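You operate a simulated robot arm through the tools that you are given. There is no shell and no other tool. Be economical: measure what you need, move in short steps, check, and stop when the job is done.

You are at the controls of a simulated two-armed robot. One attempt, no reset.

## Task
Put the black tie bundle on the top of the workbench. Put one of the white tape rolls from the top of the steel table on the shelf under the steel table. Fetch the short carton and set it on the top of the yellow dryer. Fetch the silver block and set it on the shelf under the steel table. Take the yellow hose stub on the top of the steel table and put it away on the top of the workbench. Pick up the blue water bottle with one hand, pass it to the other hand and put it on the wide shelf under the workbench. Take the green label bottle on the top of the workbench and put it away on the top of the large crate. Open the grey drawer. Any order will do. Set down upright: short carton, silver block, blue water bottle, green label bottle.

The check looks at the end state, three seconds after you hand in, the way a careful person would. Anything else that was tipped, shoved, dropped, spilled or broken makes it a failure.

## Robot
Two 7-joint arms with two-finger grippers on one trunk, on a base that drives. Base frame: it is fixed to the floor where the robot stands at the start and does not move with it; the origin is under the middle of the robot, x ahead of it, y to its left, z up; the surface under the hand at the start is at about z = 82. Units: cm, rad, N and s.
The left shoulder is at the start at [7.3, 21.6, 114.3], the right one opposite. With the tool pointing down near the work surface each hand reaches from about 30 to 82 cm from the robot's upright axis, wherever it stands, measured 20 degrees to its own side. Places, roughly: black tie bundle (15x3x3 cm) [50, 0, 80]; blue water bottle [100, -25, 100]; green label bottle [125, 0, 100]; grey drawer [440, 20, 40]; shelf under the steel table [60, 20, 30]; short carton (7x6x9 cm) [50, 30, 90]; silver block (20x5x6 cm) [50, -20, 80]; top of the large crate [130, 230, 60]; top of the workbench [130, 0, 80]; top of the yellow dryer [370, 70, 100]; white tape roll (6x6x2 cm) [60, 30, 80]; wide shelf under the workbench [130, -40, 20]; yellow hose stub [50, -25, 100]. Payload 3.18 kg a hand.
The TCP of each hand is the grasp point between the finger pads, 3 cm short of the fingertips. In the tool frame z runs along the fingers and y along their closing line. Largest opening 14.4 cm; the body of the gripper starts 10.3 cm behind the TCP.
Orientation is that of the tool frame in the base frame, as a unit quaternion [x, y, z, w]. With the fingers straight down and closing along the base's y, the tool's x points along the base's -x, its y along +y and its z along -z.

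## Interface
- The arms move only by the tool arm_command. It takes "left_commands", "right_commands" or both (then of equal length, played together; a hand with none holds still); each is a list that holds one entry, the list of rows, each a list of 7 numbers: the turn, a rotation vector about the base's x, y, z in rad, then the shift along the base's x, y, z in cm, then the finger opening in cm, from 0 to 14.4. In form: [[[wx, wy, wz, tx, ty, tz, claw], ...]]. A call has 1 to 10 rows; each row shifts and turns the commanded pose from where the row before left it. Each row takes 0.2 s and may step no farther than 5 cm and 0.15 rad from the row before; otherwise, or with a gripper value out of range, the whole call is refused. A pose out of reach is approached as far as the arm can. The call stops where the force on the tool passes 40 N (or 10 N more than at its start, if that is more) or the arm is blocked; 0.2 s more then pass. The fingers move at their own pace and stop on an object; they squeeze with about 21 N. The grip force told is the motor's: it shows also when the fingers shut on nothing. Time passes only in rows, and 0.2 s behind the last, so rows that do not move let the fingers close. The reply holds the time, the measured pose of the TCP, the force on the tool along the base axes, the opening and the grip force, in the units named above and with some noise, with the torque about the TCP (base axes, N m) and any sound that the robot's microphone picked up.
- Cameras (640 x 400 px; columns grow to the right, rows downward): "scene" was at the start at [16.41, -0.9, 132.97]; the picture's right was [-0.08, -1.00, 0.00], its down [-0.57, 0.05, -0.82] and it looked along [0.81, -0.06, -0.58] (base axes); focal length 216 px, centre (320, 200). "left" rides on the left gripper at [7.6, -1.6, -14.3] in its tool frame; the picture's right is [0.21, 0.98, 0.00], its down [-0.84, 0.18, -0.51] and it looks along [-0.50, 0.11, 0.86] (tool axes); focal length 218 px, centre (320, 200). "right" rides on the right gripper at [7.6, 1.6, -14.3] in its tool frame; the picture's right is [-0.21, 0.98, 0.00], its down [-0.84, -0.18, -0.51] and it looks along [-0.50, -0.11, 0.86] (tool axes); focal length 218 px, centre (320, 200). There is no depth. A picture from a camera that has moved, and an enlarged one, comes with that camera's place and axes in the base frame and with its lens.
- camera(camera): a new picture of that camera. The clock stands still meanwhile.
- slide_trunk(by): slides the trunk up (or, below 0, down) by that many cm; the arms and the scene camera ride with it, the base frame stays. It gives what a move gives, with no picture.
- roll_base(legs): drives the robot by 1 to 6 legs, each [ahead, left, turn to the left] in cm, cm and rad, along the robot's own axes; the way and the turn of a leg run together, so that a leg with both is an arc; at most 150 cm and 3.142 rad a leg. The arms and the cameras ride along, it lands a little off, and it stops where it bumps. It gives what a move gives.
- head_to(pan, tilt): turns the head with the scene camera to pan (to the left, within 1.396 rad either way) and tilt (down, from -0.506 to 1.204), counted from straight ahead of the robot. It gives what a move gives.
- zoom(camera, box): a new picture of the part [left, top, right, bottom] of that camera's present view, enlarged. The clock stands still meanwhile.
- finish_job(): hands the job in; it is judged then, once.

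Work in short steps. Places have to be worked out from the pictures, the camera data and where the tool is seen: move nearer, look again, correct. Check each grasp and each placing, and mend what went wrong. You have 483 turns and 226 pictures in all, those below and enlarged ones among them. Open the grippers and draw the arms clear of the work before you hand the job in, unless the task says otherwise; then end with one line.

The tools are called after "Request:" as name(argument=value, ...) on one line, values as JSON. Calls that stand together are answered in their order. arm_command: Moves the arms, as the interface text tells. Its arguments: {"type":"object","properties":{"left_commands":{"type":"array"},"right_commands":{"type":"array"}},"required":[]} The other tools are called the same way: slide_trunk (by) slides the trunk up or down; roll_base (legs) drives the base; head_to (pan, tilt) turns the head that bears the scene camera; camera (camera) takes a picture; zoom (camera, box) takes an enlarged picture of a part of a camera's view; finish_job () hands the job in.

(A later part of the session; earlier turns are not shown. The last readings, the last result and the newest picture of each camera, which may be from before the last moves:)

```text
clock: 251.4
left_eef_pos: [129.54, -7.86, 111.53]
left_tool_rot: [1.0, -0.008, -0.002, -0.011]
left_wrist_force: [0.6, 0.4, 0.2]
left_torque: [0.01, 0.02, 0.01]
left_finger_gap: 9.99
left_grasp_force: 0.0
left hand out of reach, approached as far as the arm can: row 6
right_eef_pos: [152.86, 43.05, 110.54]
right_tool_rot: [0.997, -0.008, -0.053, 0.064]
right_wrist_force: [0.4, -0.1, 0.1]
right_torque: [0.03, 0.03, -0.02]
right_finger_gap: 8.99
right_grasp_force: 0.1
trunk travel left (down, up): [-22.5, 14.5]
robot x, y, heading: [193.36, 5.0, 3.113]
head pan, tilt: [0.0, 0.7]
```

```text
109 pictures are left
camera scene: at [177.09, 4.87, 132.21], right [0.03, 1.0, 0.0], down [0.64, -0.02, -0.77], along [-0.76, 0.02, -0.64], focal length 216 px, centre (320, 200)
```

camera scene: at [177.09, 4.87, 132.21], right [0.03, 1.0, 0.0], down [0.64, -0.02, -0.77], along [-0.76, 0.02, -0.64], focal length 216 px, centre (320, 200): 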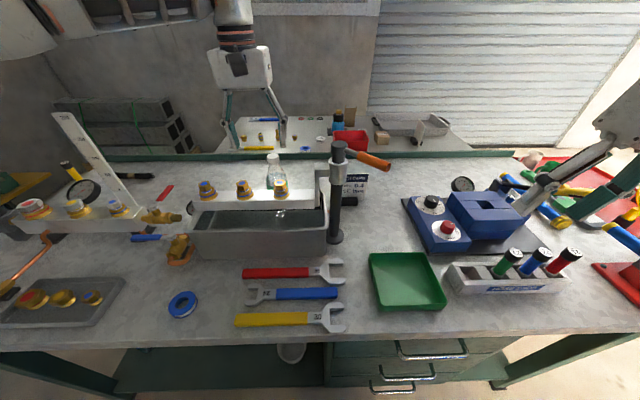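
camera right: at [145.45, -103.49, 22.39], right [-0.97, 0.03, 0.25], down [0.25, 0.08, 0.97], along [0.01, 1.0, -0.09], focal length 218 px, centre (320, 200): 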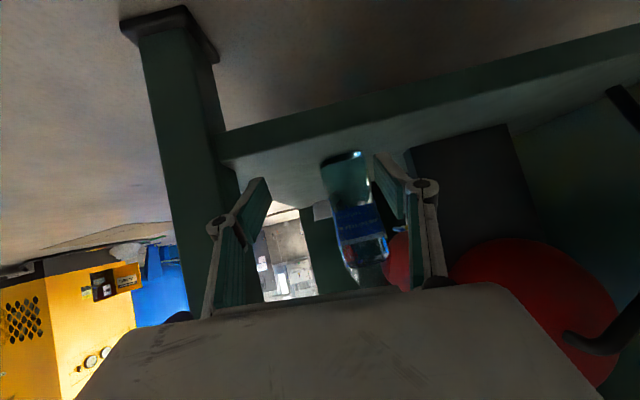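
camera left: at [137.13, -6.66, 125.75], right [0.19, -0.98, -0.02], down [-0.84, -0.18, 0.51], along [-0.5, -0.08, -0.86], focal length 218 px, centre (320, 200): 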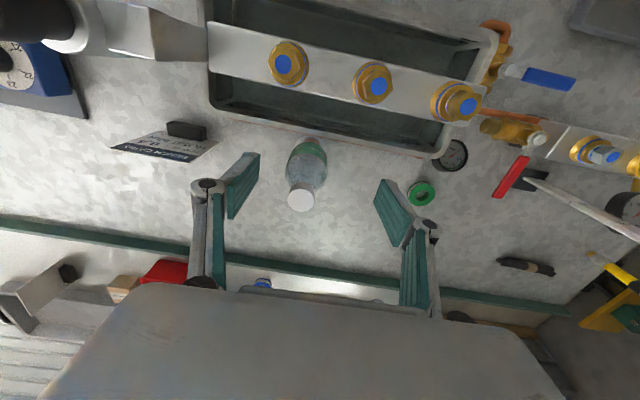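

Bottle top at (122.7,−6.4). Need a little more reach: drive 3.5 cm closer and pitch slightly.

Request:
roll_base(legs=[[3.5, 0, 0]])

Request:
arm_command(left_commands=[[[0, 0.08, 0, -1.5, 0.7, -1, 10], [0, 0.04, 0, -1.5, 0.6, -0.5, 10]]])

Request:
camera(camera="left")

```text
clock: 252.3
left_eef_pos: [127.82, -7.69, 111.53]
left_tool_rot: [1.0, -0.011, -0.002, -0.012]
left_wrist_force: [-0.1, -0.7, 0.6]
left_torque: [-0.03, 0.03, -0.02]
left_finger_gap: 10.01
left_grasp_force: 0.0
right_eef_pos: [151.33, 43.06, 110.53]
right_tool_rot: [0.997, -0.01, -0.052, 0.064]
right_wrist_force: [0.5, 0.5, -0.4]
right_torque: [0.04, 0.02, -0.01]
right_finger_gap: 8.99
right_grasp_force: 0.1
trunk travel left (down, up): [-22.5, 14.5]
robot x, y, heading: [191.48, 4.61, 3.11]
head pan, tilt: [0.0, 0.7]
stopped in leg 1: the robot was blocked; the commanded pose is now the measured one
```

```text
clock: 252.9
left_eef_pos: [124.75, -6.21, 110.0]
left_tool_rot: [0.998, -0.011, -0.063, -0.011]
left_wrist_force: [0.0, -1.0, 0.0]
left_torque: [0.02, -0.02, 0.01]
left_finger_gap: 9.99
left_grasp_force: 0.0
right_eef_pos: [151.23, 43.17, 110.47]
right_tool_rot: [0.997, -0.01, -0.052, 0.064]
right_wrist_force: [-0.3, -0.2, 0.1]
right_torque: [-0.01, 0.01, 0.0]
right_finger_gap: 9.0
right_grasp_force: 0.1
trunk travel left (down, up): [-22.5, 14.5]
robot x, y, heading: [191.45, 4.53, 3.107]
head pan, tilt: [0.0, 0.7]
```

```text
108 pictures are left
camera left: at [133.97, -5.12, 123.1], right [0.18, -0.98, -0.05], down [-0.78, -0.17, 0.61], along [-0.6, -0.08, -0.79], focal length 218 px, centre (320, 200)
```

left: 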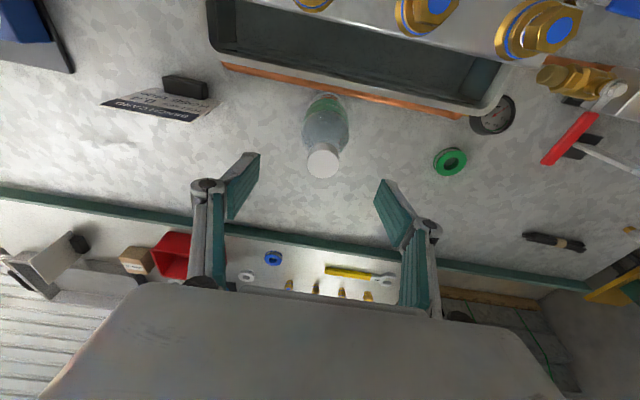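

Cap at (123.0,−6.6). Align and descend partway.

Request:
arm_command(left_commands=[[[0, 0, 0, -1.8, -0.3, -1, 10], [0, 0, 0, 0, 0, -3, 10], [0, 0, 0, 0, 0, -3, 10], [0, 0, 0, 0, 0, -3, 10]]])

Request:
camera(camera="left")

Request:
zoom(camera="scene", box=[180, 60, 380, 240])

```text
clock: 253.9
left_eef_pos: [122.78, -6.45, 99.92]
left_tool_rot: [0.998, -0.012, -0.061, -0.01]
left_wrist_force: [0.1, -0.6, 0.0]
left_torque: [0.03, -0.04, -0.02]
left_finger_gap: 9.98
left_grasp_force: 0.0
right_eef_pos: [151.38, 43.26, 110.47]
right_tool_rot: [0.997, -0.01, -0.052, 0.063]
right_wrist_force: [-0.1, -0.1, 0.2]
right_torque: [0.01, 0.01, 0.01]
right_finger_gap: 9.01
right_grasp_force: 0.0
trunk travel left (down, up): [-22.5, 14.5]
robot x, y, heading: [191.67, 4.68, 3.105]
head pan, tilt: [0.0, 0.7]
```

```text
107 pictures are left
camera left: at [132.08, -5.36, 113.06], right [0.18, -0.98, -0.05], down [-0.78, -0.17, 0.6], along [-0.6, -0.08, -0.8], focal length 218 px, centre (320, 200)
```

left: 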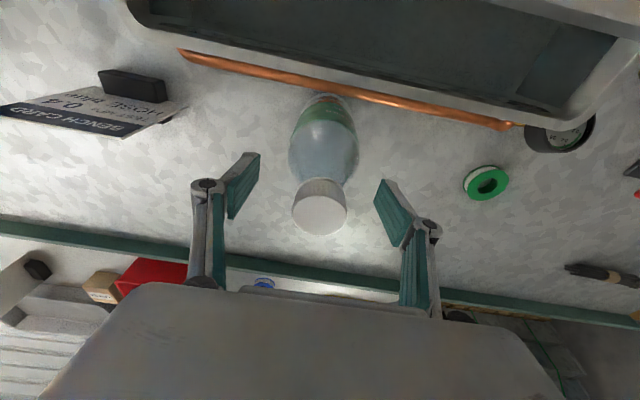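

```text
2.22 times, centred on (280, 150) of scene
camera zoom: at [175.33, 4.86, 132.18], right [0.03, 1.0, 0.0], down [0.64, -0.02, -0.76], along [-0.76, 0.03, -0.64], focal length 479 px, centre (409, 311)
```

zoom: 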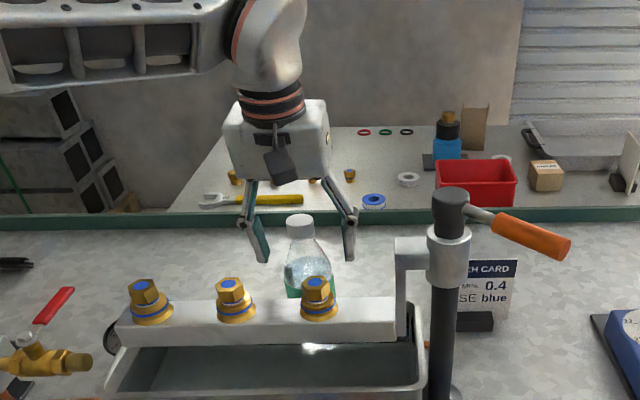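

Well aligned. Descend the rest and close.

Request:
arm_command(left_commands=[[[0, 0, 0, 0.2, 0, -2, 10], [0, 0, 0, 0.2, 0, -2, 10], [0, 0, 0, 0, 0, -1, 10], [0, 0, 0, 0, 0, 0, 8], [0, 0, 0, 0, 0, 0, 6], [0, 0, 0, 0, 0, 0, 3], [0, 0, 0, 0, 0, 0, 3]]])

Request:
camera(camera="left")

```text
clock: 255.5
left_eef_pos: [123.37, -6.44, 95.02]
left_tool_rot: [0.998, -0.011, -0.062, -0.01]
left_wrist_force: [-0.5, 0.2, -0.3]
left_torque: [-0.07, 0.05, 0.02]
left_finger_gap: 6.28
left_grasp_force: 20.7
right_eef_pos: [151.38, 43.28, 110.52]
right_tool_rot: [0.997, -0.01, -0.052, 0.063]
right_wrist_force: [0.0, -0.6, -0.1]
right_torque: [0.02, -0.03, 0.01]
right_finger_gap: 8.98
right_grasp_force: 0.1
trunk travel left (down, up): [-22.5, 14.5]
robot x, y, heading: [191.86, 4.75, 3.109]
head pan, tilt: [0.0, 0.7]
```

```text
105 pictures are left
camera left: at [132.65, -5.37, 108.15], right [0.18, -0.98, -0.05], down [-0.78, -0.17, 0.6], along [-0.6, -0.08, -0.8], focal length 218 px, centre (320, 200)
```

left: 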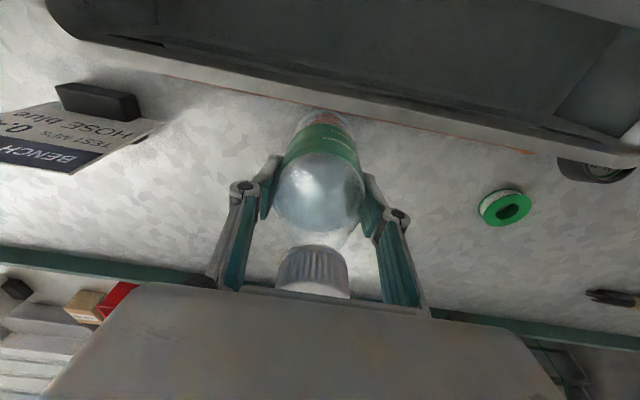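

Held at 6.3 cm. Lift with arm, then raise the trunk to clear the caps.

Request:
arm_command(left_commands=[[[0, 0, 0, 0, 0, 1, 2], [0, 0, 0, 0, 0, 2, 2], [0, 0, 0, 0, 0, 3, 2], [0, 0, 0, 0, 0, 3, 2]]])

Request:
slide_trunk(by=13)

Request:
camera(camera="scene")

```text
clock: 256.5
left_eef_pos: [123.34, -6.6, 104.1]
left_tool_rot: [0.998, -0.012, -0.062, -0.01]
left_wrist_force: [0.0, 0.0, -4.0]
left_torque: [0.05, 0.04, -0.01]
left_finger_gap: 6.28
left_grasp_force: 21.3
right_eef_pos: [151.36, 43.2, 110.55]
right_tool_rot: [0.997, -0.01, -0.052, 0.063]
right_wrist_force: [1.0, 0.6, 0.5]
right_torque: [0.0, 0.04, 0.01]
right_finger_gap: 9.0
right_grasp_force: 0.0
trunk travel left (down, up): [-22.5, 14.5]
robot x, y, heading: [191.43, 4.84, 3.106]
head pan, tilt: [0.0, 0.7]
```

```text
clock: 258.1
left_eef_pos: [123.35, -6.62, 116.76]
left_tool_rot: [0.998, -0.012, -0.062, -0.011]
left_wrist_force: [0.2, -0.5, -3.8]
left_torque: [-0.03, -0.03, 0.01]
left_finger_gap: 6.31
left_grasp_force: 21.5
right_eef_pos: [151.23, 43.27, 123.36]
right_tool_rot: [0.997, -0.01, -0.052, 0.063]
right_wrist_force: [-0.4, 0.2, 0.7]
right_torque: [-0.01, -0.02, -0.01]
right_finger_gap: 9.0
right_grasp_force: 0.1
trunk travel left (down, up): [-35.5, 1.5]
robot x, y, heading: [191.8, 4.77, 3.114]
head pan, tilt: [0.0, 0.7]
```

```text
104 pictures are left
camera scene: at [179.02, 4.78, 145.42], right [0.03, 1.0, 0.0], down [0.64, -0.02, -0.76], along [-0.76, 0.02, -0.64], focal length 216 px, centre (320, 200)
```

scene: 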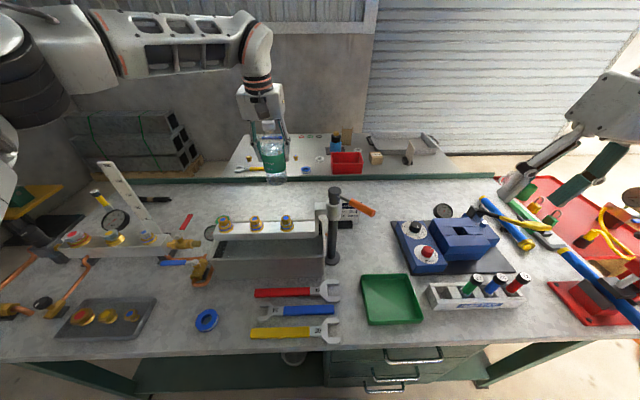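

Bottle bottom at z≈106, above the caps. Back the base straight out and then look toward the crate.

Request:
roll_base(legs=[[-30, 0, 0]])

Request:
head_to(pan=-1.0, tilt=0.5)

Request:
camera(camera="scene")

```text
clock: 260.2
left_eef_pos: [153.5, -7.5, 116.84]
left_tool_rot: [0.998, -0.012, -0.062, -0.011]
left_wrist_force: [-0.9, 0.6, -3.0]
left_torque: [0.01, 0.06, -0.01]
left_finger_gap: 6.29
left_grasp_force: 20.8
right_eef_pos: [181.67, 42.28, 123.52]
right_tool_rot: [0.997, -0.011, -0.053, 0.063]
right_wrist_force: [1.5, -0.3, 0.2]
right_torque: [-0.01, 0.03, -0.01]
right_finger_gap: 8.99
right_grasp_force: 0.0
trunk travel left (down, up): [-35.5, 1.5]
robot x, y, heading: [222.15, 3.86, 3.106]
head pan, tilt: [0.0, 0.7]
```

```text
clock: 261.4
left_eef_pos: [153.55, -7.4, 116.97]
left_tool_rot: [0.998, -0.012, -0.062, -0.01]
left_wrist_force: [-0.5, 0.0, -3.5]
left_torque: [-0.02, 0.02, 0.0]
left_finger_gap: 6.29
left_grasp_force: 21.0
right_eef_pos: [181.57, 42.28, 123.47]
right_tool_rot: [0.997, -0.011, -0.052, 0.064]
right_wrist_force: [-0.3, 0.4, 0.2]
right_torque: [-0.04, 0.02, -0.01]
right_finger_gap: 8.98
right_grasp_force: 0.0
trunk travel left (down, up): [-35.5, 1.5]
robot x, y, heading: [221.92, 3.72, 3.105]
head pan, tilt: [-1.0, 0.499]
```

```text
103 pictures are left
camera scene: at [213.12, 11.31, 147.21], right [0.86, 0.51, 0.0], down [0.25, -0.41, -0.88], along [-0.45, 0.75, -0.48], focal length 216 px, centre (320, 200)
```

scene: 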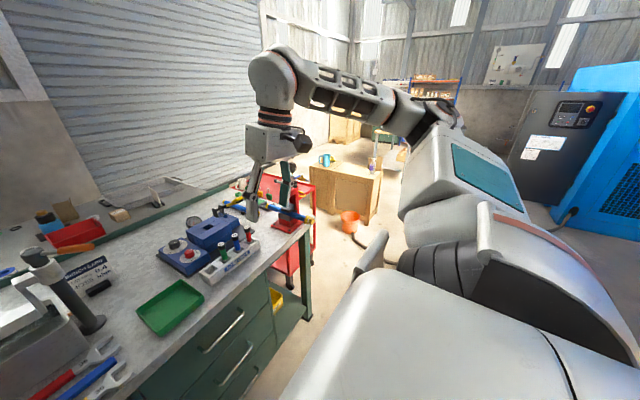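

The crate (with a mug and bottle on top) has its near-right corner at ≈(159,228). A hose lies near y≈190. I turn right to face +y and drive ahead to y≈110 to look closer.

Request:
roll_base(legs=[[0, 0, -1.55]])

Request:
roll_base(legs=[[95, 20, 0]])

Request:
head_to(pan=0.5, tilt=0.6)

Request:
camera(camera="scene")

```text
clock: 265.6
left_eef_pos: [208.47, 71.52, 116.96]
left_tool_rot: [0.71, -0.701, -0.037, -0.05]
left_wrist_force: [-0.2, -0.2, -4.3]
left_torque: [-0.01, 0.01, 0.01]
left_finger_gap: 6.3
left_grasp_force: 21.7
right_eef_pos: [259.15, 45.08, 123.45]
right_tool_rot: [0.709, -0.701, -0.082, 0.009]
right_wrist_force: [0.3, -0.4, 0.7]
right_torque: [0.0, 0.03, 0.04]
right_finger_gap: 9.0
right_grasp_force: 0.1
trunk travel left (down, up): [-35.5, 1.5]
robot x, y, heading: [222.05, 3.63, 1.566]
head pan, tilt: [-1.0, 0.499]
```

```text
clock: 270.6
left_eef_pos: [188.57, 165.7, 116.89]
left_tool_rot: [0.709, -0.702, -0.038, -0.05]
left_wrist_force: [0.5, 0.2, -4.4]
left_torque: [-0.03, 0.0, 0.01]
left_finger_gap: 6.29
left_grasp_force: 21.0
right_eef_pos: [239.06, 139.35, 123.54]
right_tool_rot: [0.709, -0.7, -0.082, 0.01]
right_wrist_force: [-0.7, -0.9, 0.4]
right_torque: [0.01, -0.01, 0.02]
right_finger_gap: 9.02
right_grasp_force: 0.0
trunk travel left (down, up): [-35.5, 1.5]
robot x, y, heading: [201.92, 97.94, 1.567]
head pan, tilt: [-1.0, 0.499]
```

```text
clock: 272.2
left_eef_pos: [188.48, 165.67, 116.98]
left_tool_rot: [0.709, -0.702, -0.037, -0.05]
left_wrist_force: [0.8, -0.5, -4.0]
left_torque: [0.03, 0.01, 0.0]
left_finger_gap: 6.25
left_grasp_force: 20.7
right_eef_pos: [239.2, 139.23, 123.49]
right_tool_rot: [0.709, -0.7, -0.082, 0.009]
right_wrist_force: [-0.5, 0.0, -0.4]
right_torque: [0.03, -0.04, -0.01]
right_finger_gap: 8.99
right_grasp_force: 0.1
trunk travel left (down, up): [-35.5, 1.5]
robot x, y, heading: [202.19, 97.86, 1.567]
head pan, tilt: [0.499, 0.6]
```

```text
102 pictures are left
camera scene: at [197.66, 109.4, 146.3], right [0.88, 0.48, 0.0], down [0.27, -0.5, -0.82], along [-0.39, 0.72, -0.57], focal length 216 px, centre (320, 200)
```

scene: 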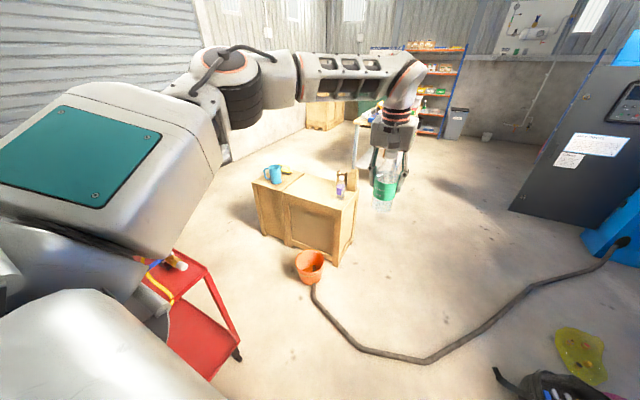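

Crate top spans about x 80–157, y 215–272; free space around (135,226). I drive to (164,153), short of the hose.

Request:
roll_base(legs=[[55, 0, 0], [0, 38, 0]])

Request:
slide_trunk(by=-13)

Request:
head_to(pan=0.3, tilt=0.75)

Request:
camera(camera="scene")

Request:
camera(camera="left")

```text
clock: 278.8
left_eef_pos: [150.36, 218.98, 116.81]
left_tool_rot: [0.711, -0.7, -0.037, -0.05]
left_wrist_force: [-0.6, 0.5, -2.8]
left_torque: [0.03, 0.0, 0.0]
left_finger_gap: 6.29
left_grasp_force: 21.4
right_eef_pos: [201.15, 192.75, 123.5]
right_tool_rot: [0.711, -0.698, -0.082, 0.011]
right_wrist_force: [-0.4, 0.9, -0.8]
right_torque: [-0.01, -0.04, -0.01]
right_finger_gap: 9.0
right_grasp_force: 0.1
trunk travel left (down, up): [-35.5, 1.5]
robot x, y, heading: [164.29, 151.18, 1.578]
head pan, tilt: [0.499, 0.6]
```

```text
clock: 280.4
left_eef_pos: [150.45, 218.7, 104.07]
left_tool_rot: [0.711, -0.701, -0.038, -0.052]
left_wrist_force: [0.4, -0.1, -3.0]
left_torque: [0.01, 0.01, -0.03]
left_finger_gap: 6.28
left_grasp_force: 20.3
right_eef_pos: [201.1, 192.67, 110.62]
right_tool_rot: [0.711, -0.699, -0.083, 0.009]
right_wrist_force: [-0.2, -0.5, 0.9]
right_torque: [0.02, -0.01, 0.01]
right_finger_gap: 8.99
right_grasp_force: 0.1
trunk travel left (down, up): [-22.5, 14.5]
robot x, y, heading: [164.43, 150.98, 1.577]
head pan, tilt: [0.499, 0.6]
```

```text
clock: 281.1
left_eef_pos: [150.4, 218.85, 103.82]
left_tool_rot: [0.711, -0.7, -0.037, -0.051]
left_wrist_force: [0.2, -0.2, -4.6]
left_torque: [-0.04, 0.01, 0.01]
left_finger_gap: 6.26
left_grasp_force: 21.0
right_eef_pos: [201.17, 192.8, 110.55]
right_tool_rot: [0.711, -0.699, -0.082, 0.01]
right_wrist_force: [0.3, -0.8, 0.3]
right_torque: [0.04, -0.02, -0.01]
right_finger_gap: 9.01
right_grasp_force: 0.1
trunk travel left (down, up): [-22.5, 14.5]
robot x, y, heading: [164.17, 150.81, 1.58]
head pan, tilt: [0.3, 0.75]
```

```text
101 pictures are left
camera scene: at [161.53, 166.48, 131.77], right [0.95, 0.3, 0.0], down [0.21, -0.65, -0.73], along [-0.22, 0.7, -0.68], focal length 216 px, centre (320, 200)
```

scene: 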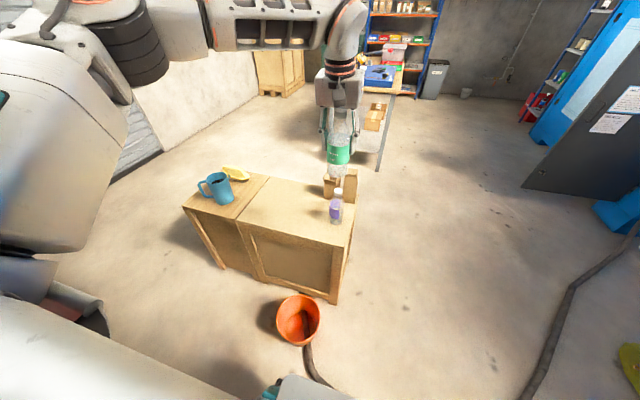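

```text
100 pictures are left
camera left: at [151.81, 209.54, 117.09], right [-0.97, -0.22, -0.04], down [-0.2, 0.77, 0.6], along [-0.1, 0.6, -0.8], focal length 218 px, centre (320, 200)
```

left: 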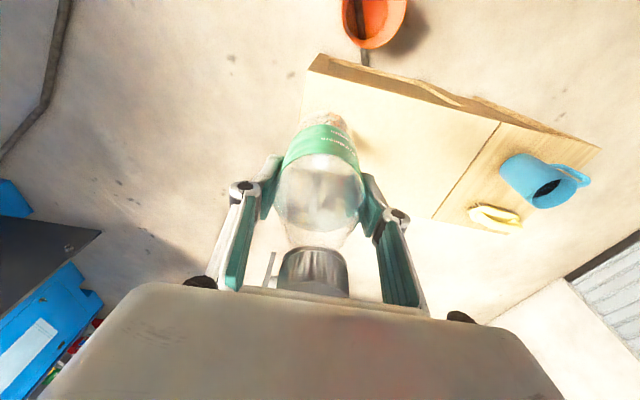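

The large crate's top is x≈108–155, y≈216–260 with a small purple bottle at (149,230). I place at about (130,227): move left and lower.

Request:
arm_command(left_commands=[[[0, 0, 0, -3.5, 1, -2, 2], [0, 0, 0, -3.5, 1, -2, 2], [0, 0, 0, -3.5, 1, -2, 2], [0, 0, 0, -3.5, 1.5, -2, 2], [0, 0, 0, -3.5, 1.5, -2, 2], [0, 0, 0, -2.5, 1.5, -2, 2], [0, 0, 0, 0, 0.5, -3, 2]]])

Request:
camera(camera="left")

Request:
camera(camera="scene")

```text
clock: 282.7
left_eef_pos: [137.05, 223.59, 93.33]
left_tool_rot: [0.712, -0.7, -0.037, -0.05]
left_wrist_force: [-0.5, 0.2, -4.2]
left_torque: [0.0, 0.01, 0.01]
left_finger_gap: 6.28
left_grasp_force: 21.3
left hand out of reach, approached as far as the arm can: row 4, 5, 6
right_eef_pos: [201.18, 192.72, 110.42]
right_tool_rot: [0.711, -0.699, -0.081, 0.011]
right_wrist_force: [0.1, 0.2, -0.4]
right_torque: [-0.03, -0.04, 0.02]
right_finger_gap: 9.0
right_grasp_force: 0.0
trunk travel left (down, up): [-22.5, 14.5]
robot x, y, heading: [163.96, 150.97, 1.576]
head pan, tilt: [0.3, 0.75]
```

```text
99 pictures are left
camera left: at [138.51, 214.33, 106.48], right [-0.97, -0.22, -0.04], down [-0.2, 0.77, 0.6], along [-0.1, 0.6, -0.8], focal length 218 px, centre (320, 200)
```

left: 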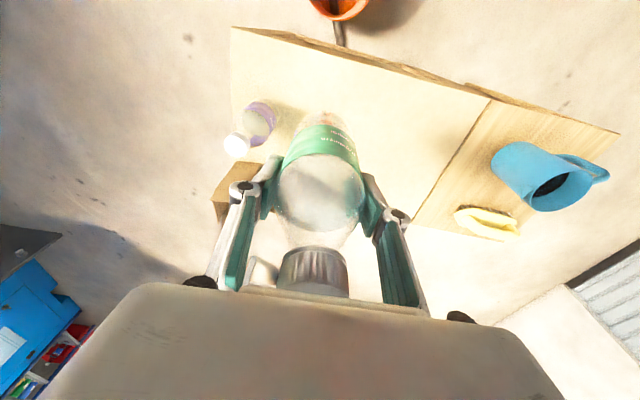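

```text
98 pictures are left
camera scene: at [161.51, 166.61, 131.73], right [0.95, 0.3, 0.0], down [0.21, -0.65, -0.73], along [-0.22, 0.7, -0.68], focal length 216 px, centre (320, 200)
```

scene: 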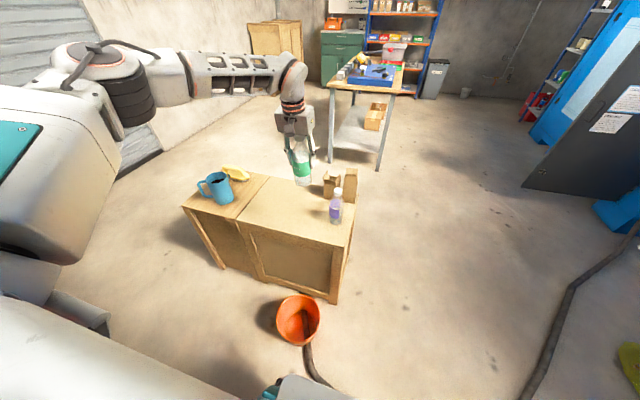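

Lower, then shift a little left away from the purple bottle.

Request:
arm_command(left_commands=[[[0, 0, 0, -1, 0.5, -3, 2], [0, 0, 0, -1, 0.5, -3, 2], [0, 0, 0, -1, 0.5, -3, 2], [0, 0, 0, -1, 0.5, -3, 2], [0, 0, 0, 0, 0, -2.5, 2]]])

Request:
camera(camera="left")

Request:
camera(camera="scene")

```text
clock: 283.9
left_eef_pos: [133.6, 225.02, 80.89]
left_tool_rot: [0.711, -0.7, -0.036, -0.05]
left_wrist_force: [-0.3, 0.2, -4.2]
left_torque: [-0.02, -0.01, 0.0]
left_finger_gap: 6.27
left_grasp_force: 21.3
left hand out of reach, approached as far as the arm can: row 4
right_eef_pos: [201.04, 192.77, 110.44]
right_tool_rot: [0.711, -0.699, -0.081, 0.011]
right_wrist_force: [-0.7, 0.7, -0.4]
right_torque: [-0.06, 0.01, 0.02]
right_finger_gap: 9.01
right_grasp_force: 0.1
trunk travel left (down, up): [-22.5, 14.5]
robot x, y, heading: [164.27, 151.13, 1.579]
head pan, tilt: [0.3, 0.75]
```

```text
97 pictures are left
camera left: at [135.09, 215.75, 94.07], right [-0.97, -0.22, -0.04], down [-0.2, 0.77, 0.6], along [-0.1, 0.6, -0.8], focal length 218 px, centre (320, 200)
```

left: 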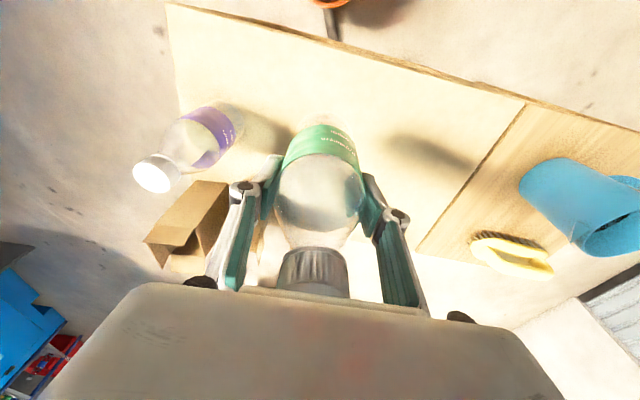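

```text
96 pictures are left
camera scene: at [161.48, 166.61, 131.73], right [0.95, 0.3, 0.0], down [0.21, -0.65, -0.73], along [-0.22, 0.7, -0.68], focal length 216 px, centre (320, 200)
```

scene: 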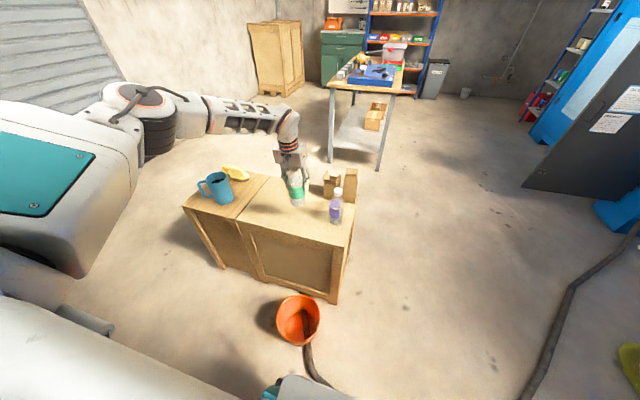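

Area beneath is free. Lower further.

Request:
arm_command(left_commands=[[[0, 0, 0, 0, 0, -3, 2], [0, 0, 0, 0, 0, -3, 2], [0, 0, 0, 0, 0, -1.5, 2], [0, 0, 0, 0, 0, -1, 2], [0, 0, 0, 0, 0, -0.7, 2], [0, 0, 0, 0, 0, -0.5, 2], [0, 0, 0, 0, 0, -0.5, 2]]])

```text
clock: 285.5
left_eef_pos: [133.91, 225.02, 70.74]
left_tool_rot: [0.712, -0.699, -0.037, -0.05]
left_wrist_force: [0.1, 0.1, -4.0]
left_torque: [0.02, -0.01, -0.01]
left_finger_gap: 6.25
left_grasp_force: 21.2
right_eef_pos: [201.24, 192.78, 110.5]
right_tool_rot: [0.711, -0.699, -0.081, 0.009]
right_wrist_force: [-0.4, -0.1, -0.2]
right_torque: [0.0, 0.02, 0.03]
right_finger_gap: 9.0
right_grasp_force: 0.1
trunk travel left (down, up): [-22.5, 14.5]
robot x, y, heading: [164.19, 151.15, 1.575]
head pan, tilt: [0.3, 0.75]
```

Request:
arm_command(left_commands=[[[0, 0, 0, 0, 0, -0.5, 2], [0, 0, 0, 0, 0, -0.5, 2], [0, 0, 0, 0, 0, -0.5, 2], [0, 0, 0, 0, 0, -0.5, 2]]])

Request:
camera(camera="left")

```text
clock: 286.5
left_eef_pos: [133.85, 225.1, 69.95]
left_tool_rot: [0.713, -0.699, -0.04, -0.051]
left_wrist_force: [0.3, 0.8, -3.6]
left_torque: [-0.01, 0.03, -0.01]
left_finger_gap: 6.25
left_grasp_force: 21.1
left hand out of reach, approached as far as the arm can: row 2, 4
right_eef_pos: [201.09, 192.78, 110.45]
right_tool_rot: [0.711, -0.698, -0.082, 0.01]
right_wrist_force: [0.7, 0.1, 0.1]
right_torque: [0.0, -0.01, 0.0]
right_finger_gap: 8.99
right_grasp_force: 0.1
trunk travel left (down, up): [-22.5, 14.5]
robot x, y, heading: [163.82, 151.01, 1.577]
head pan, tilt: [0.3, 0.75]
```

```text
95 pictures are left
camera left: at [135.22, 215.67, 83.06], right [-0.97, -0.22, -0.04], down [-0.2, 0.77, 0.61], along [-0.1, 0.6, -0.79], focal length 218 px, centre (320, 200)
```

left: 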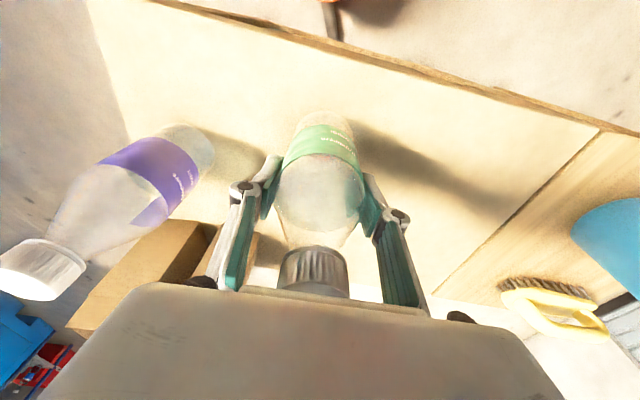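

Near the reach limit; lower via the trunk in small amounts.

Request:
slide_trunk(by=-1.5)

```text
clock: 287.1
left_eef_pos: [133.69, 225.07, 68.22]
left_tool_rot: [0.711, -0.701, -0.037, -0.05]
left_wrist_force: [1.0, 2.0, 3.3]
left_torque: [0.31, -0.18, 0.03]
left_finger_gap: 6.28
left_grasp_force: 21.1
right_eef_pos: [201.15, 192.66, 108.93]
right_tool_rot: [0.711, -0.699, -0.082, 0.009]
right_wrist_force: [0.0, 0.2, 1.7]
right_torque: [-0.02, 0.01, 0.01]
right_finger_gap: 9.0
right_grasp_force: 0.1
trunk travel left (down, up): [-21.0, 16.0]
robot x, y, heading: [164.07, 151.13, 1.577]
head pan, tilt: [0.3, 0.75]
```

Contact (force now +3 N). Open slowly.

Request:
arm_command(left_commands=[[[0, 0, 0, 0, 0, 0, 5.5], [0, 0, 0, 0, 0, 0, 6.6], [0, 0, 0, 0, 0, 0, 7.5], [0, 0, 0, 0, 0, 0, 9], [0, 0, 0, 0, 0, 0, 9]]])

Request:
camera(camera="left")

```text
clock: 288.3
left_eef_pos: [133.72, 225.02, 68.3]
left_tool_rot: [0.711, -0.701, -0.036, -0.05]
left_wrist_force: [0.7, 0.4, 0.6]
left_torque: [0.01, 0.01, 0.03]
left_finger_gap: 9.03
left_grasp_force: 0.1
right_eef_pos: [201.16, 192.66, 109.08]
right_tool_rot: [0.711, -0.699, -0.082, 0.01]
right_wrist_force: [0.3, 0.0, -0.1]
right_torque: [-0.02, 0.01, 0.01]
right_finger_gap: 9.0
right_grasp_force: 0.1
trunk travel left (down, up): [-21.0, 16.0]
robot x, y, heading: [164.67, 150.73, 1.574]
head pan, tilt: [0.3, 0.75]
```

```text
94 pictures are left
camera left: at [135.17, 215.71, 81.5], right [-0.97, -0.22, -0.04], down [-0.2, 0.77, 0.6], along [-0.1, 0.6, -0.8], focal length 218 px, centre (320, 200)
```

left: 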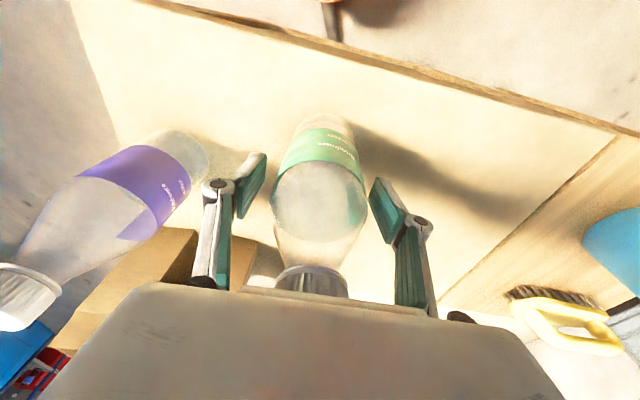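

Released and standing. Rise straight up.

Request:
arm_command(left_commands=[[[0, 0, 0, 0, 0, 1, 9], [0, 0, 0, 0, 0, 2, 9], [0, 0, 0, 0, 0, 3, 9], [0, 0, 0, 0, 0, 4, 9], [0, 0, 0, 0, -1, 4, 9], [0, 0, 0, 1, -2, 4, 9], [0, 0, 0, 2, -2, 4, 9], [0, 0, 0, 2, -2, 4, 9], [0, 0, 0, 2, -2, 4, 9], [0, 0, 0, 2, -2, 4, 9]]])

Request:
camera(camera="scene")

```text
clock: 290.5
left_eef_pos: [142.96, 213.82, 102.44]
left_tool_rot: [0.712, -0.699, -0.037, -0.05]
left_wrist_force: [1.0, 0.1, 0.3]
left_torque: [0.07, 0.05, 0.0]
left_finger_gap: 9.0
left_grasp_force: 0.0
right_eef_pos: [201.17, 192.63, 109.09]
right_tool_rot: [0.711, -0.699, -0.082, 0.009]
right_wrist_force: [0.3, 0.0, -0.1]
right_torque: [0.02, 0.01, 0.0]
right_finger_gap: 9.0
right_grasp_force: 0.1
trunk travel left (down, up): [-21.0, 16.0]
robot x, y, heading: [164.32, 151.2, 1.575]
head pan, tilt: [0.3, 0.75]
```

```text
93 pictures are left
camera scene: at [161.6, 167.43, 130.23], right [0.95, 0.3, 0.0], down [0.2, -0.65, -0.73], along [-0.22, 0.7, -0.68], focal length 216 px, centre (320, 200)
```

scene: 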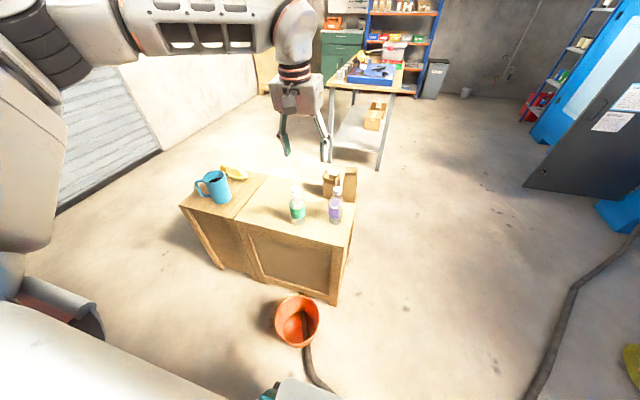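

The green-label bottle stands on the crate. Now I return to the steel table by the known path for the carton.

Request:
roll_base(legs=[[0, -40, 0], [-130, 0, 0], [-130, 0, 0], [-51, 0, 0]])

Request:
roll_base(legs=[[0, 120, 0], [0, 116, 0]])

Request:
roll_base(legs=[[0, 0, -1.57]])

```text
clock: 309.5
left_eef_pos: [185.67, -95.97, 102.1]
left_tool_rot: [0.71, -0.702, -0.038, -0.05]
left_wrist_force: [0.7, -0.3, 0.0]
left_torque: [-0.01, -0.01, 0.0]
left_finger_gap: 8.99
left_grasp_force: 0.1
right_eef_pos: [243.85, -117.28, 109.02]
right_tool_rot: [0.709, -0.701, -0.082, 0.01]
right_wrist_force: [1.0, 0.4, 0.2]
right_torque: [0.02, 0.01, -0.02]
right_finger_gap: 8.99
right_grasp_force: 0.0
trunk travel left (down, up): [-21.0, 16.0]
robot x, y, heading: [206.67, -159.15, 1.571]
head pan, tilt: [0.3, 0.75]
```

```text
clock: 327.9
left_eef_pos: [-32.37, -97.37, 102.15]
left_tool_rot: [0.714, -0.697, -0.037, -0.049]
left_wrist_force: [0.4, -0.5, 0.9]
left_torque: [0.0, 0.04, 0.0]
left_finger_gap: 9.01
left_grasp_force: 0.0
right_eef_pos: [26.21, -118.24, 109.1]
right_tool_rot: [0.713, -0.696, -0.082, 0.01]
right_wrist_force: [0.1, -0.5, 0.3]
right_torque: [0.01, 0.04, -0.01]
right_finger_gap: 9.0
right_grasp_force: 0.1
trunk travel left (down, up): [-21.0, 16.0]
robot x, y, heading: [-10.65, -160.36, 1.581]
head pan, tilt: [0.3, 0.75]
stopped in leg 2: the robot was blocked; the commanded pose is now the measured one
```

```text
clock: 329.0
left_eef_pos: [-29.79, -96.85, 102.1]
left_tool_rot: [-0.703, 0.708, 0.036, 0.05]
left_wrist_force: [0.2, -0.1, 0.2]
left_torque: [-0.02, -0.01, 0.0]
left_finger_gap: 9.03
left_grasp_force: 0.2
right_eef_pos: [27.87, -119.79, 108.98]
right_tool_rot: [-0.701, 0.708, 0.082, -0.007]
right_wrist_force: [0.7, 0.2, 0.2]
right_torque: [0.01, 0.01, 0.01]
right_finger_gap: 9.02
right_grasp_force: 0.0
trunk travel left (down, up): [-21.0, 16.0]
robot x, y, heading: [-10.29, -160.24, 1.545]
head pan, tilt: [0.3, 0.75]
stopped in leg 1: the robot was blocked; the commanded pose is now the measured one
```

Blocked by something on the left side; I look there.

Request:
head_to(pan=1.2, tilt=0.6)

Request:
camera(camera="scene")

Request:
camera(camera="left")

```text
clock: 330.2
left_eef_pos: [-29.82, -96.91, 102.1]
left_tool_rot: [-0.703, 0.709, 0.036, 0.05]
left_wrist_force: [-0.3, -0.4, -0.4]
left_torque: [0.0, 0.02, -0.02]
left_finger_gap: 9.0
left_grasp_force: 0.1
right_eef_pos: [27.84, -119.74, 108.95]
right_tool_rot: [-0.701, 0.708, 0.083, -0.007]
right_wrist_force: [0.7, 0.0, -0.1]
right_torque: [0.01, 0.01, 0.0]
right_finger_gap: 9.01
right_grasp_force: 0.0
trunk travel left (down, up): [-21.0, 16.0]
robot x, y, heading: [-10.41, -160.65, 1.543]
head pan, tilt: [1.201, 0.6]
```

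```text
92 pictures are left
camera scene: at [-18.29, -148.41, 131.49], right [0.38, 0.92, 0.0], down [0.52, -0.22, -0.83], along [-0.76, 0.32, -0.57], focal length 216 px, centre (320, 200)
```

scene: 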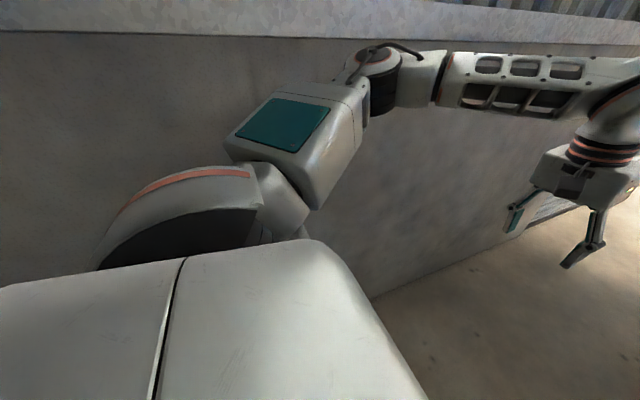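

```text
91 pictures are left
camera left: at [-28.7, -106.28, 115.33], right [-0.98, -0.2, -0.04], down [-0.18, 0.78, 0.6], along [-0.09, 0.6, -0.8], focal length 218 px, centre (320, 200)
```

left: 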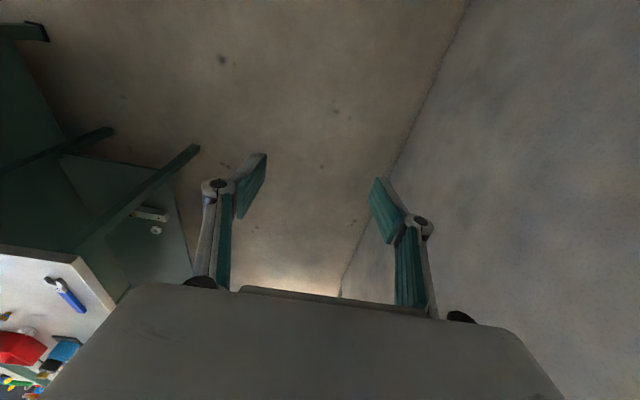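

It's the wall at x≈−70 (elbow touched). Move right 25, turn to face +x, then strafe left.

Request:
roll_base(legs=[[0, -25, 0], [0, 0, -1.543]])

Request:
roll_base(legs=[[-45, 0, 0], [0, 80, 0], [0, 80, 0]])

Request:
head_to(pan=0.2, tilt=0.8)

Request:
camera(camera="scene")

```text
clock: 336.7
left_eef_pos: [77.12, -138.86, 102.04]
left_tool_rot: [-0.016, 0.998, -0.008, 0.061]
left_wrist_force: [0.1, 0.2, 0.3]
left_torque: [0.01, 0.0, 0.01]
left_finger_gap: 9.0
left_grasp_force: 0.0
right_eef_pos: [56.59, -197.5, 109.12]
right_tool_rot: [-0.015, 0.997, 0.065, 0.051]
right_wrist_force: [-0.2, -0.3, 0.8]
right_torque: [0.03, 0.01, 0.04]
right_finger_gap: 9.01
right_grasp_force: 0.0
trunk travel left (down, up): [-21.0, 16.0]
robot x, y, heading: [14.26, -160.84, 0.017]
head pan, tilt: [1.201, 0.6]
```

```text
clock: 338.6
left_eef_pos: [57.12, -139.9, 102.13]
left_tool_rot: [-0.012, 0.998, -0.009, 0.063]
left_wrist_force: [0.4, 0.0, -0.3]
left_torque: [-0.02, 0.07, 0.01]
left_finger_gap: 9.0
left_grasp_force: 0.2
right_eef_pos: [36.3, -198.35, 109.16]
right_tool_rot: [-0.011, 0.997, 0.064, 0.052]
right_wrist_force: [0.1, 0.7, -0.2]
right_torque: [-0.03, 0.05, 0.0]
right_finger_gap: 8.97
right_grasp_force: 0.1
trunk travel left (down, up): [-21.0, 16.0]
robot x, y, heading: [-5.59, -161.36, 0.01]
head pan, tilt: [1.201, 0.6]
stopped in leg 1: the robot was blocked; the commanded pose is now the measured one
```

```text
clock: 339.9
left_eef_pos: [56.95, -140.01, 102.44]
left_tool_rot: [-0.012, 0.998, -0.01, 0.062]
left_wrist_force: [-0.3, -0.3, -0.1]
left_torque: [-0.02, 0.03, 0.0]
left_finger_gap: 8.98
left_grasp_force: 0.1
right_eef_pos: [36.04, -198.37, 109.15]
right_tool_rot: [-0.012, 0.996, 0.065, 0.052]
right_wrist_force: [-0.7, -1.5, 1.1]
right_torque: [0.04, -0.03, 0.0]
right_finger_gap: 9.0
right_grasp_force: 0.1
trunk travel left (down, up): [-21.0, 16.0]
robot x, y, heading: [-5.86, -161.57, 0.01]
head pan, tilt: [0.201, 0.799]
```

```text
90 pictures are left
camera scene: at [10.87, -160.02, 129.81], right [0.21, -0.98, 0.0], down [-0.7, -0.15, -0.7], along [0.68, 0.15, -0.72], focal length 216 px, centre (320, 200)
```

scene: 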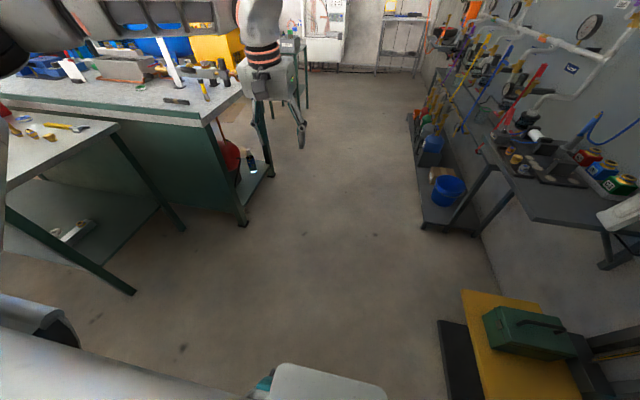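

Something behind at this y; go forward 6, strafe left to y≈−90, then back and left to the table front.

Request:
roll_base(legs=[[6, 0, 0], [0, 70, 0], [-33, 0, 0], [0, 90, 0]])

Request:
camera(camera="scene")

```text
clock: 356.8
left_eef_pos: [27.49, 21.32, 102.39]
left_tool_rot: [-0.011, 0.998, -0.01, 0.063]
left_wrist_force: [0.7, -0.2, -0.1]
left_torque: [-0.03, 0.02, 0.0]
left_finger_gap: 9.0
left_grasp_force: 0.0
right_eef_pos: [6.43, -37.07, 109.14]
right_tool_rot: [-0.01, 0.996, 0.064, 0.052]
right_wrist_force: [0.8, -0.1, -0.1]
right_torque: [0.0, 0.0, 0.01]
right_finger_gap: 9.01
right_grasp_force: 0.1
trunk travel left (down, up): [-21.0, 16.0]
robot x, y, heading: [-35.36, 0.17, 0.003]
head pan, tilt: [0.201, 0.799]
```

```text
89 pictures are left
camera scene: at [-18.69, 1.45, 129.81], right [0.21, -0.98, 0.0], down [-0.7, -0.15, -0.7], along [0.68, 0.14, -0.72], focal length 216 px, centre (320, 200)
```

scene: 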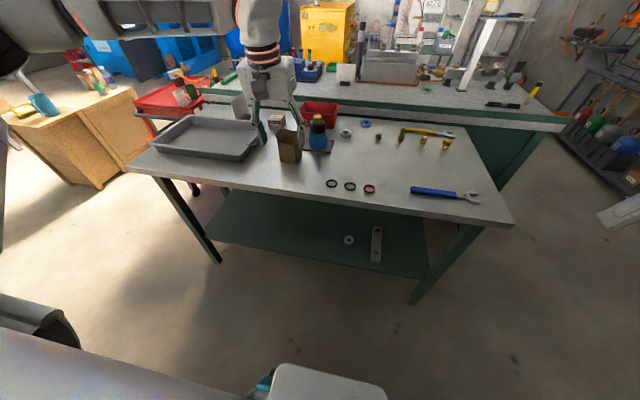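

Now forward to the table.

Request:
roll_base(legs=[[31, 0, 0]])

Request:
camera(camera="left")

Request:
zoom(camera="scene", box=[100, 150, 340, 320])

```text
clock: 358.9
left_eef_pos: [58.45, 21.31, 102.5]
left_tool_rot: [-0.009, 0.998, -0.01, 0.064]
left_wrist_force: [0.5, 0.1, -0.3]
left_torque: [0.0, 0.03, 0.01]
left_finger_gap: 9.0
left_grasp_force: 0.1
right_eef_pos: [37.21, -37.05, 109.07]
right_tool_rot: [-0.007, 0.996, 0.065, 0.053]
right_wrist_force: [-0.5, -0.3, -0.1]
right_torque: [0.0, 0.0, 0.01]
right_finger_gap: 9.02
right_grasp_force: 0.1
trunk travel left (down, up): [-21.0, 16.0]
robot x, y, heading: [-4.57, 0.14, 0.004]
head pan, tilt: [0.201, 0.799]
```

```text
88 pictures are left
camera left: at [48.97, 19.76, 115.57], right [-0.22, 0.97, -0.05], down [0.77, 0.2, 0.61], along [0.6, 0.1, -0.79], focal length 218 px, centre (320, 200)
```

left: 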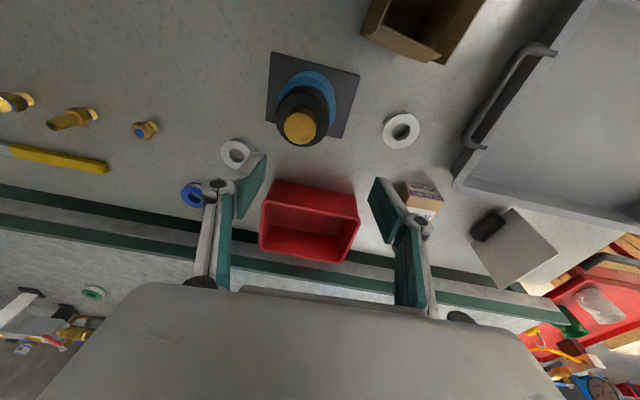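

```text
2.35 times, centred on (220, 235) of scene
camera zoom: at [12.19, 1.55, 129.8], right [0.2, -0.98, 0.0], down [-0.7, -0.15, -0.7], along [0.68, 0.14, -0.72], focal length 507 px, centre (555, 118)
```

zoom: 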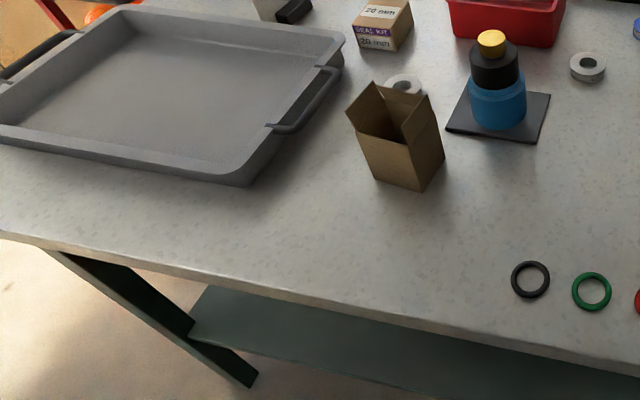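

I position the left hand behind the carton to view it from above.

Request:
arm_command(left_commands=[[[0, 0.06, 0, -3.5, 2, 1, 12], [0, 0.06, 0, -3.5, 2, 1, 12], [0, 0, 0, -3.5, 2, 0, 12], [0, 0, 0, -3, 2, 0, 12]]])

Request:
camera(camera="left")

Request:
head_to(pan=0.45, tilt=0.9)

Request:
zoom(camera="scene", box=[240, 120, 440, 245])

```text
clock: 359.9
left_eef_pos: [44.92, 29.26, 104.7]
left_tool_rot: [-0.008, 1.0, -0.009, 0.004]
left_wrist_force: [0.2, -1.1, 0.3]
left_torque: [0.02, 0.01, 0.01]
left_finger_gap: 11.98
left_grasp_force: 0.0
right_eef_pos: [37.06, -36.97, 109.12]
right_tool_rot: [-0.008, 0.997, 0.063, 0.053]
right_wrist_force: [-0.1, -0.1, 0.6]
right_torque: [0.01, -0.02, -0.02]
right_finger_gap: 9.01
right_grasp_force: 0.1
trunk travel left (down, up): [-21.0, 16.0]
robot x, y, heading: [-4.54, 0.12, 0.002]
head pan, tilt: [0.201, 0.799]
```

```text
86 pictures are left
camera left: at [37.07, 27.78, 118.83], right [-0.23, 0.97, -0.02], down [0.84, 0.2, 0.51], along [0.5, 0.1, -0.86], focal length 218 px, centre (320, 200)
```

left: 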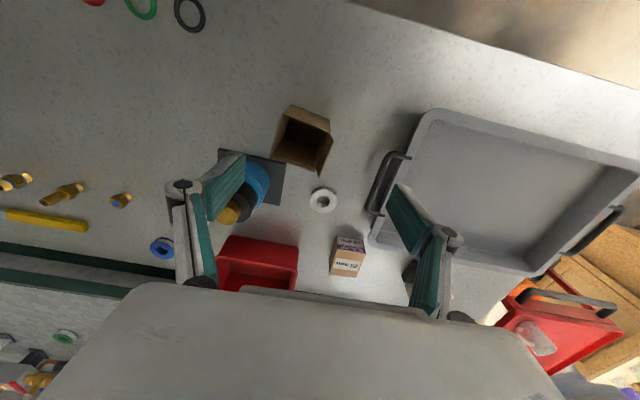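

```text
clock: 360.7
left_eef_pos: [44.89, 29.13, 104.59]
left_tool_rot: [-0.009, 1.0, -0.01, 0.003]
left_wrist_force: [0.1, 0.3, -0.5]
left_torque: [0.02, -0.01, 0.0]
left_finger_gap: 12.0
left_grasp_force: 0.0
right_eef_pos: [37.1, -37.01, 109.11]
right_tool_rot: [-0.008, 0.996, 0.065, 0.053]
right_wrist_force: [-0.4, 0.7, 1.2]
right_torque: [-0.03, -0.01, 0.0]
right_finger_gap: 9.0
right_grasp_force: 0.1
trunk travel left (down, up): [-21.0, 16.0]
robot x, y, heading: [-4.77, 0.08, -0.001]
head pan, tilt: [0.45, 0.901]
```

```text
3.20 times, centred on (340, 182) of scene
camera zoom: at [11.01, 3.22, 129.02], right [0.44, -0.9, 0.0], down [-0.7, -0.34, -0.62], along [0.56, 0.27, -0.78], focal length 690 px, centre (256, 256)
```

zoom: 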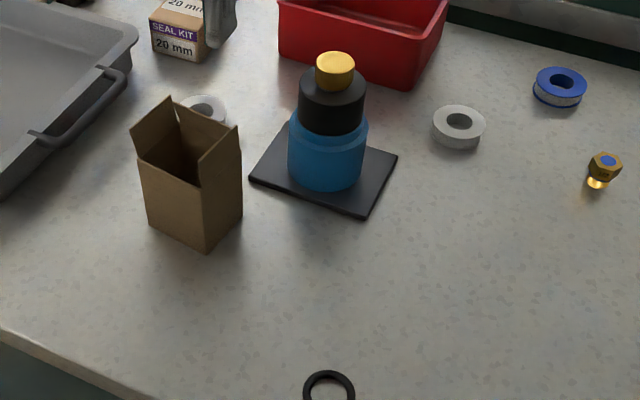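

The carton's base centre is ≈(46.3,26.4), sides aligned nearly with the axes, flaps on the ±y sides. I yaw the left hand ≈1.45 to grip across x.

Request:
arm_command(left_commands=[[[0, 0, 0.145, 0.15, -0.3, 0, 9.5], [0, 0, 0.145, 0.15, -0.3, 0, 9.5], [0, 0, 0.145, 0.15, -0.3, 0, 9.5], [0, 0, 0.145, 0.15, -0.3, 0, 9.5], [0, 0, 0.145, 0.15, -0.3, 0, 9.5], [0, 0, 0.145, 0.15, -0.3, 0, 9.5], [0, 0, 0.145, 0.15, -0.3, 0, 9.5], [0, 0, 0.145, 0.15, -0.3, 0, 9.5], [0, 0, 0.145, 0.15, -0.3, 0, 9.5], [0, 0, 0.12, 0, 0, 0, 9.5]]])

Request:
camera(camera="left")

```text
clock: 362.9
left_eef_pos: [46.2, 26.55, 104.39]
left_tool_rot: [-0.662, 0.75, -0.004, 0.01]
left_wrist_force: [-0.5, -0.2, 0.6]
left_torque: [0.0, 0.0, 0.0]
left_finger_gap: 9.5
left_grasp_force: 0.0
right_eef_pos: [37.14, -36.92, 109.25]
right_tool_rot: [-0.008, 0.997, 0.065, 0.052]
right_wrist_force: [0.1, -0.9, -0.4]
right_torque: [0.0, 0.0, -0.01]
right_finger_gap: 8.98
right_grasp_force: 0.0
trunk travel left (down, up): [-21.0, 16.0]
robot x, y, heading: [-4.34, -0.07, 0.005]
head pan, tilt: [0.45, 0.901]
```

```text
84 pictures are left
camera left: at [46.5, 18.71, 118.65], right [-1.0, -0.09, -0.02], down [-0.08, 0.86, 0.51], along [-0.03, 0.51, -0.86], focal length 218 px, centre (320, 200)
```

left: 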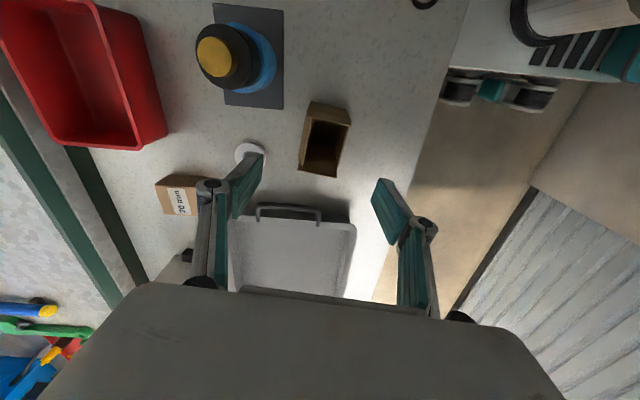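

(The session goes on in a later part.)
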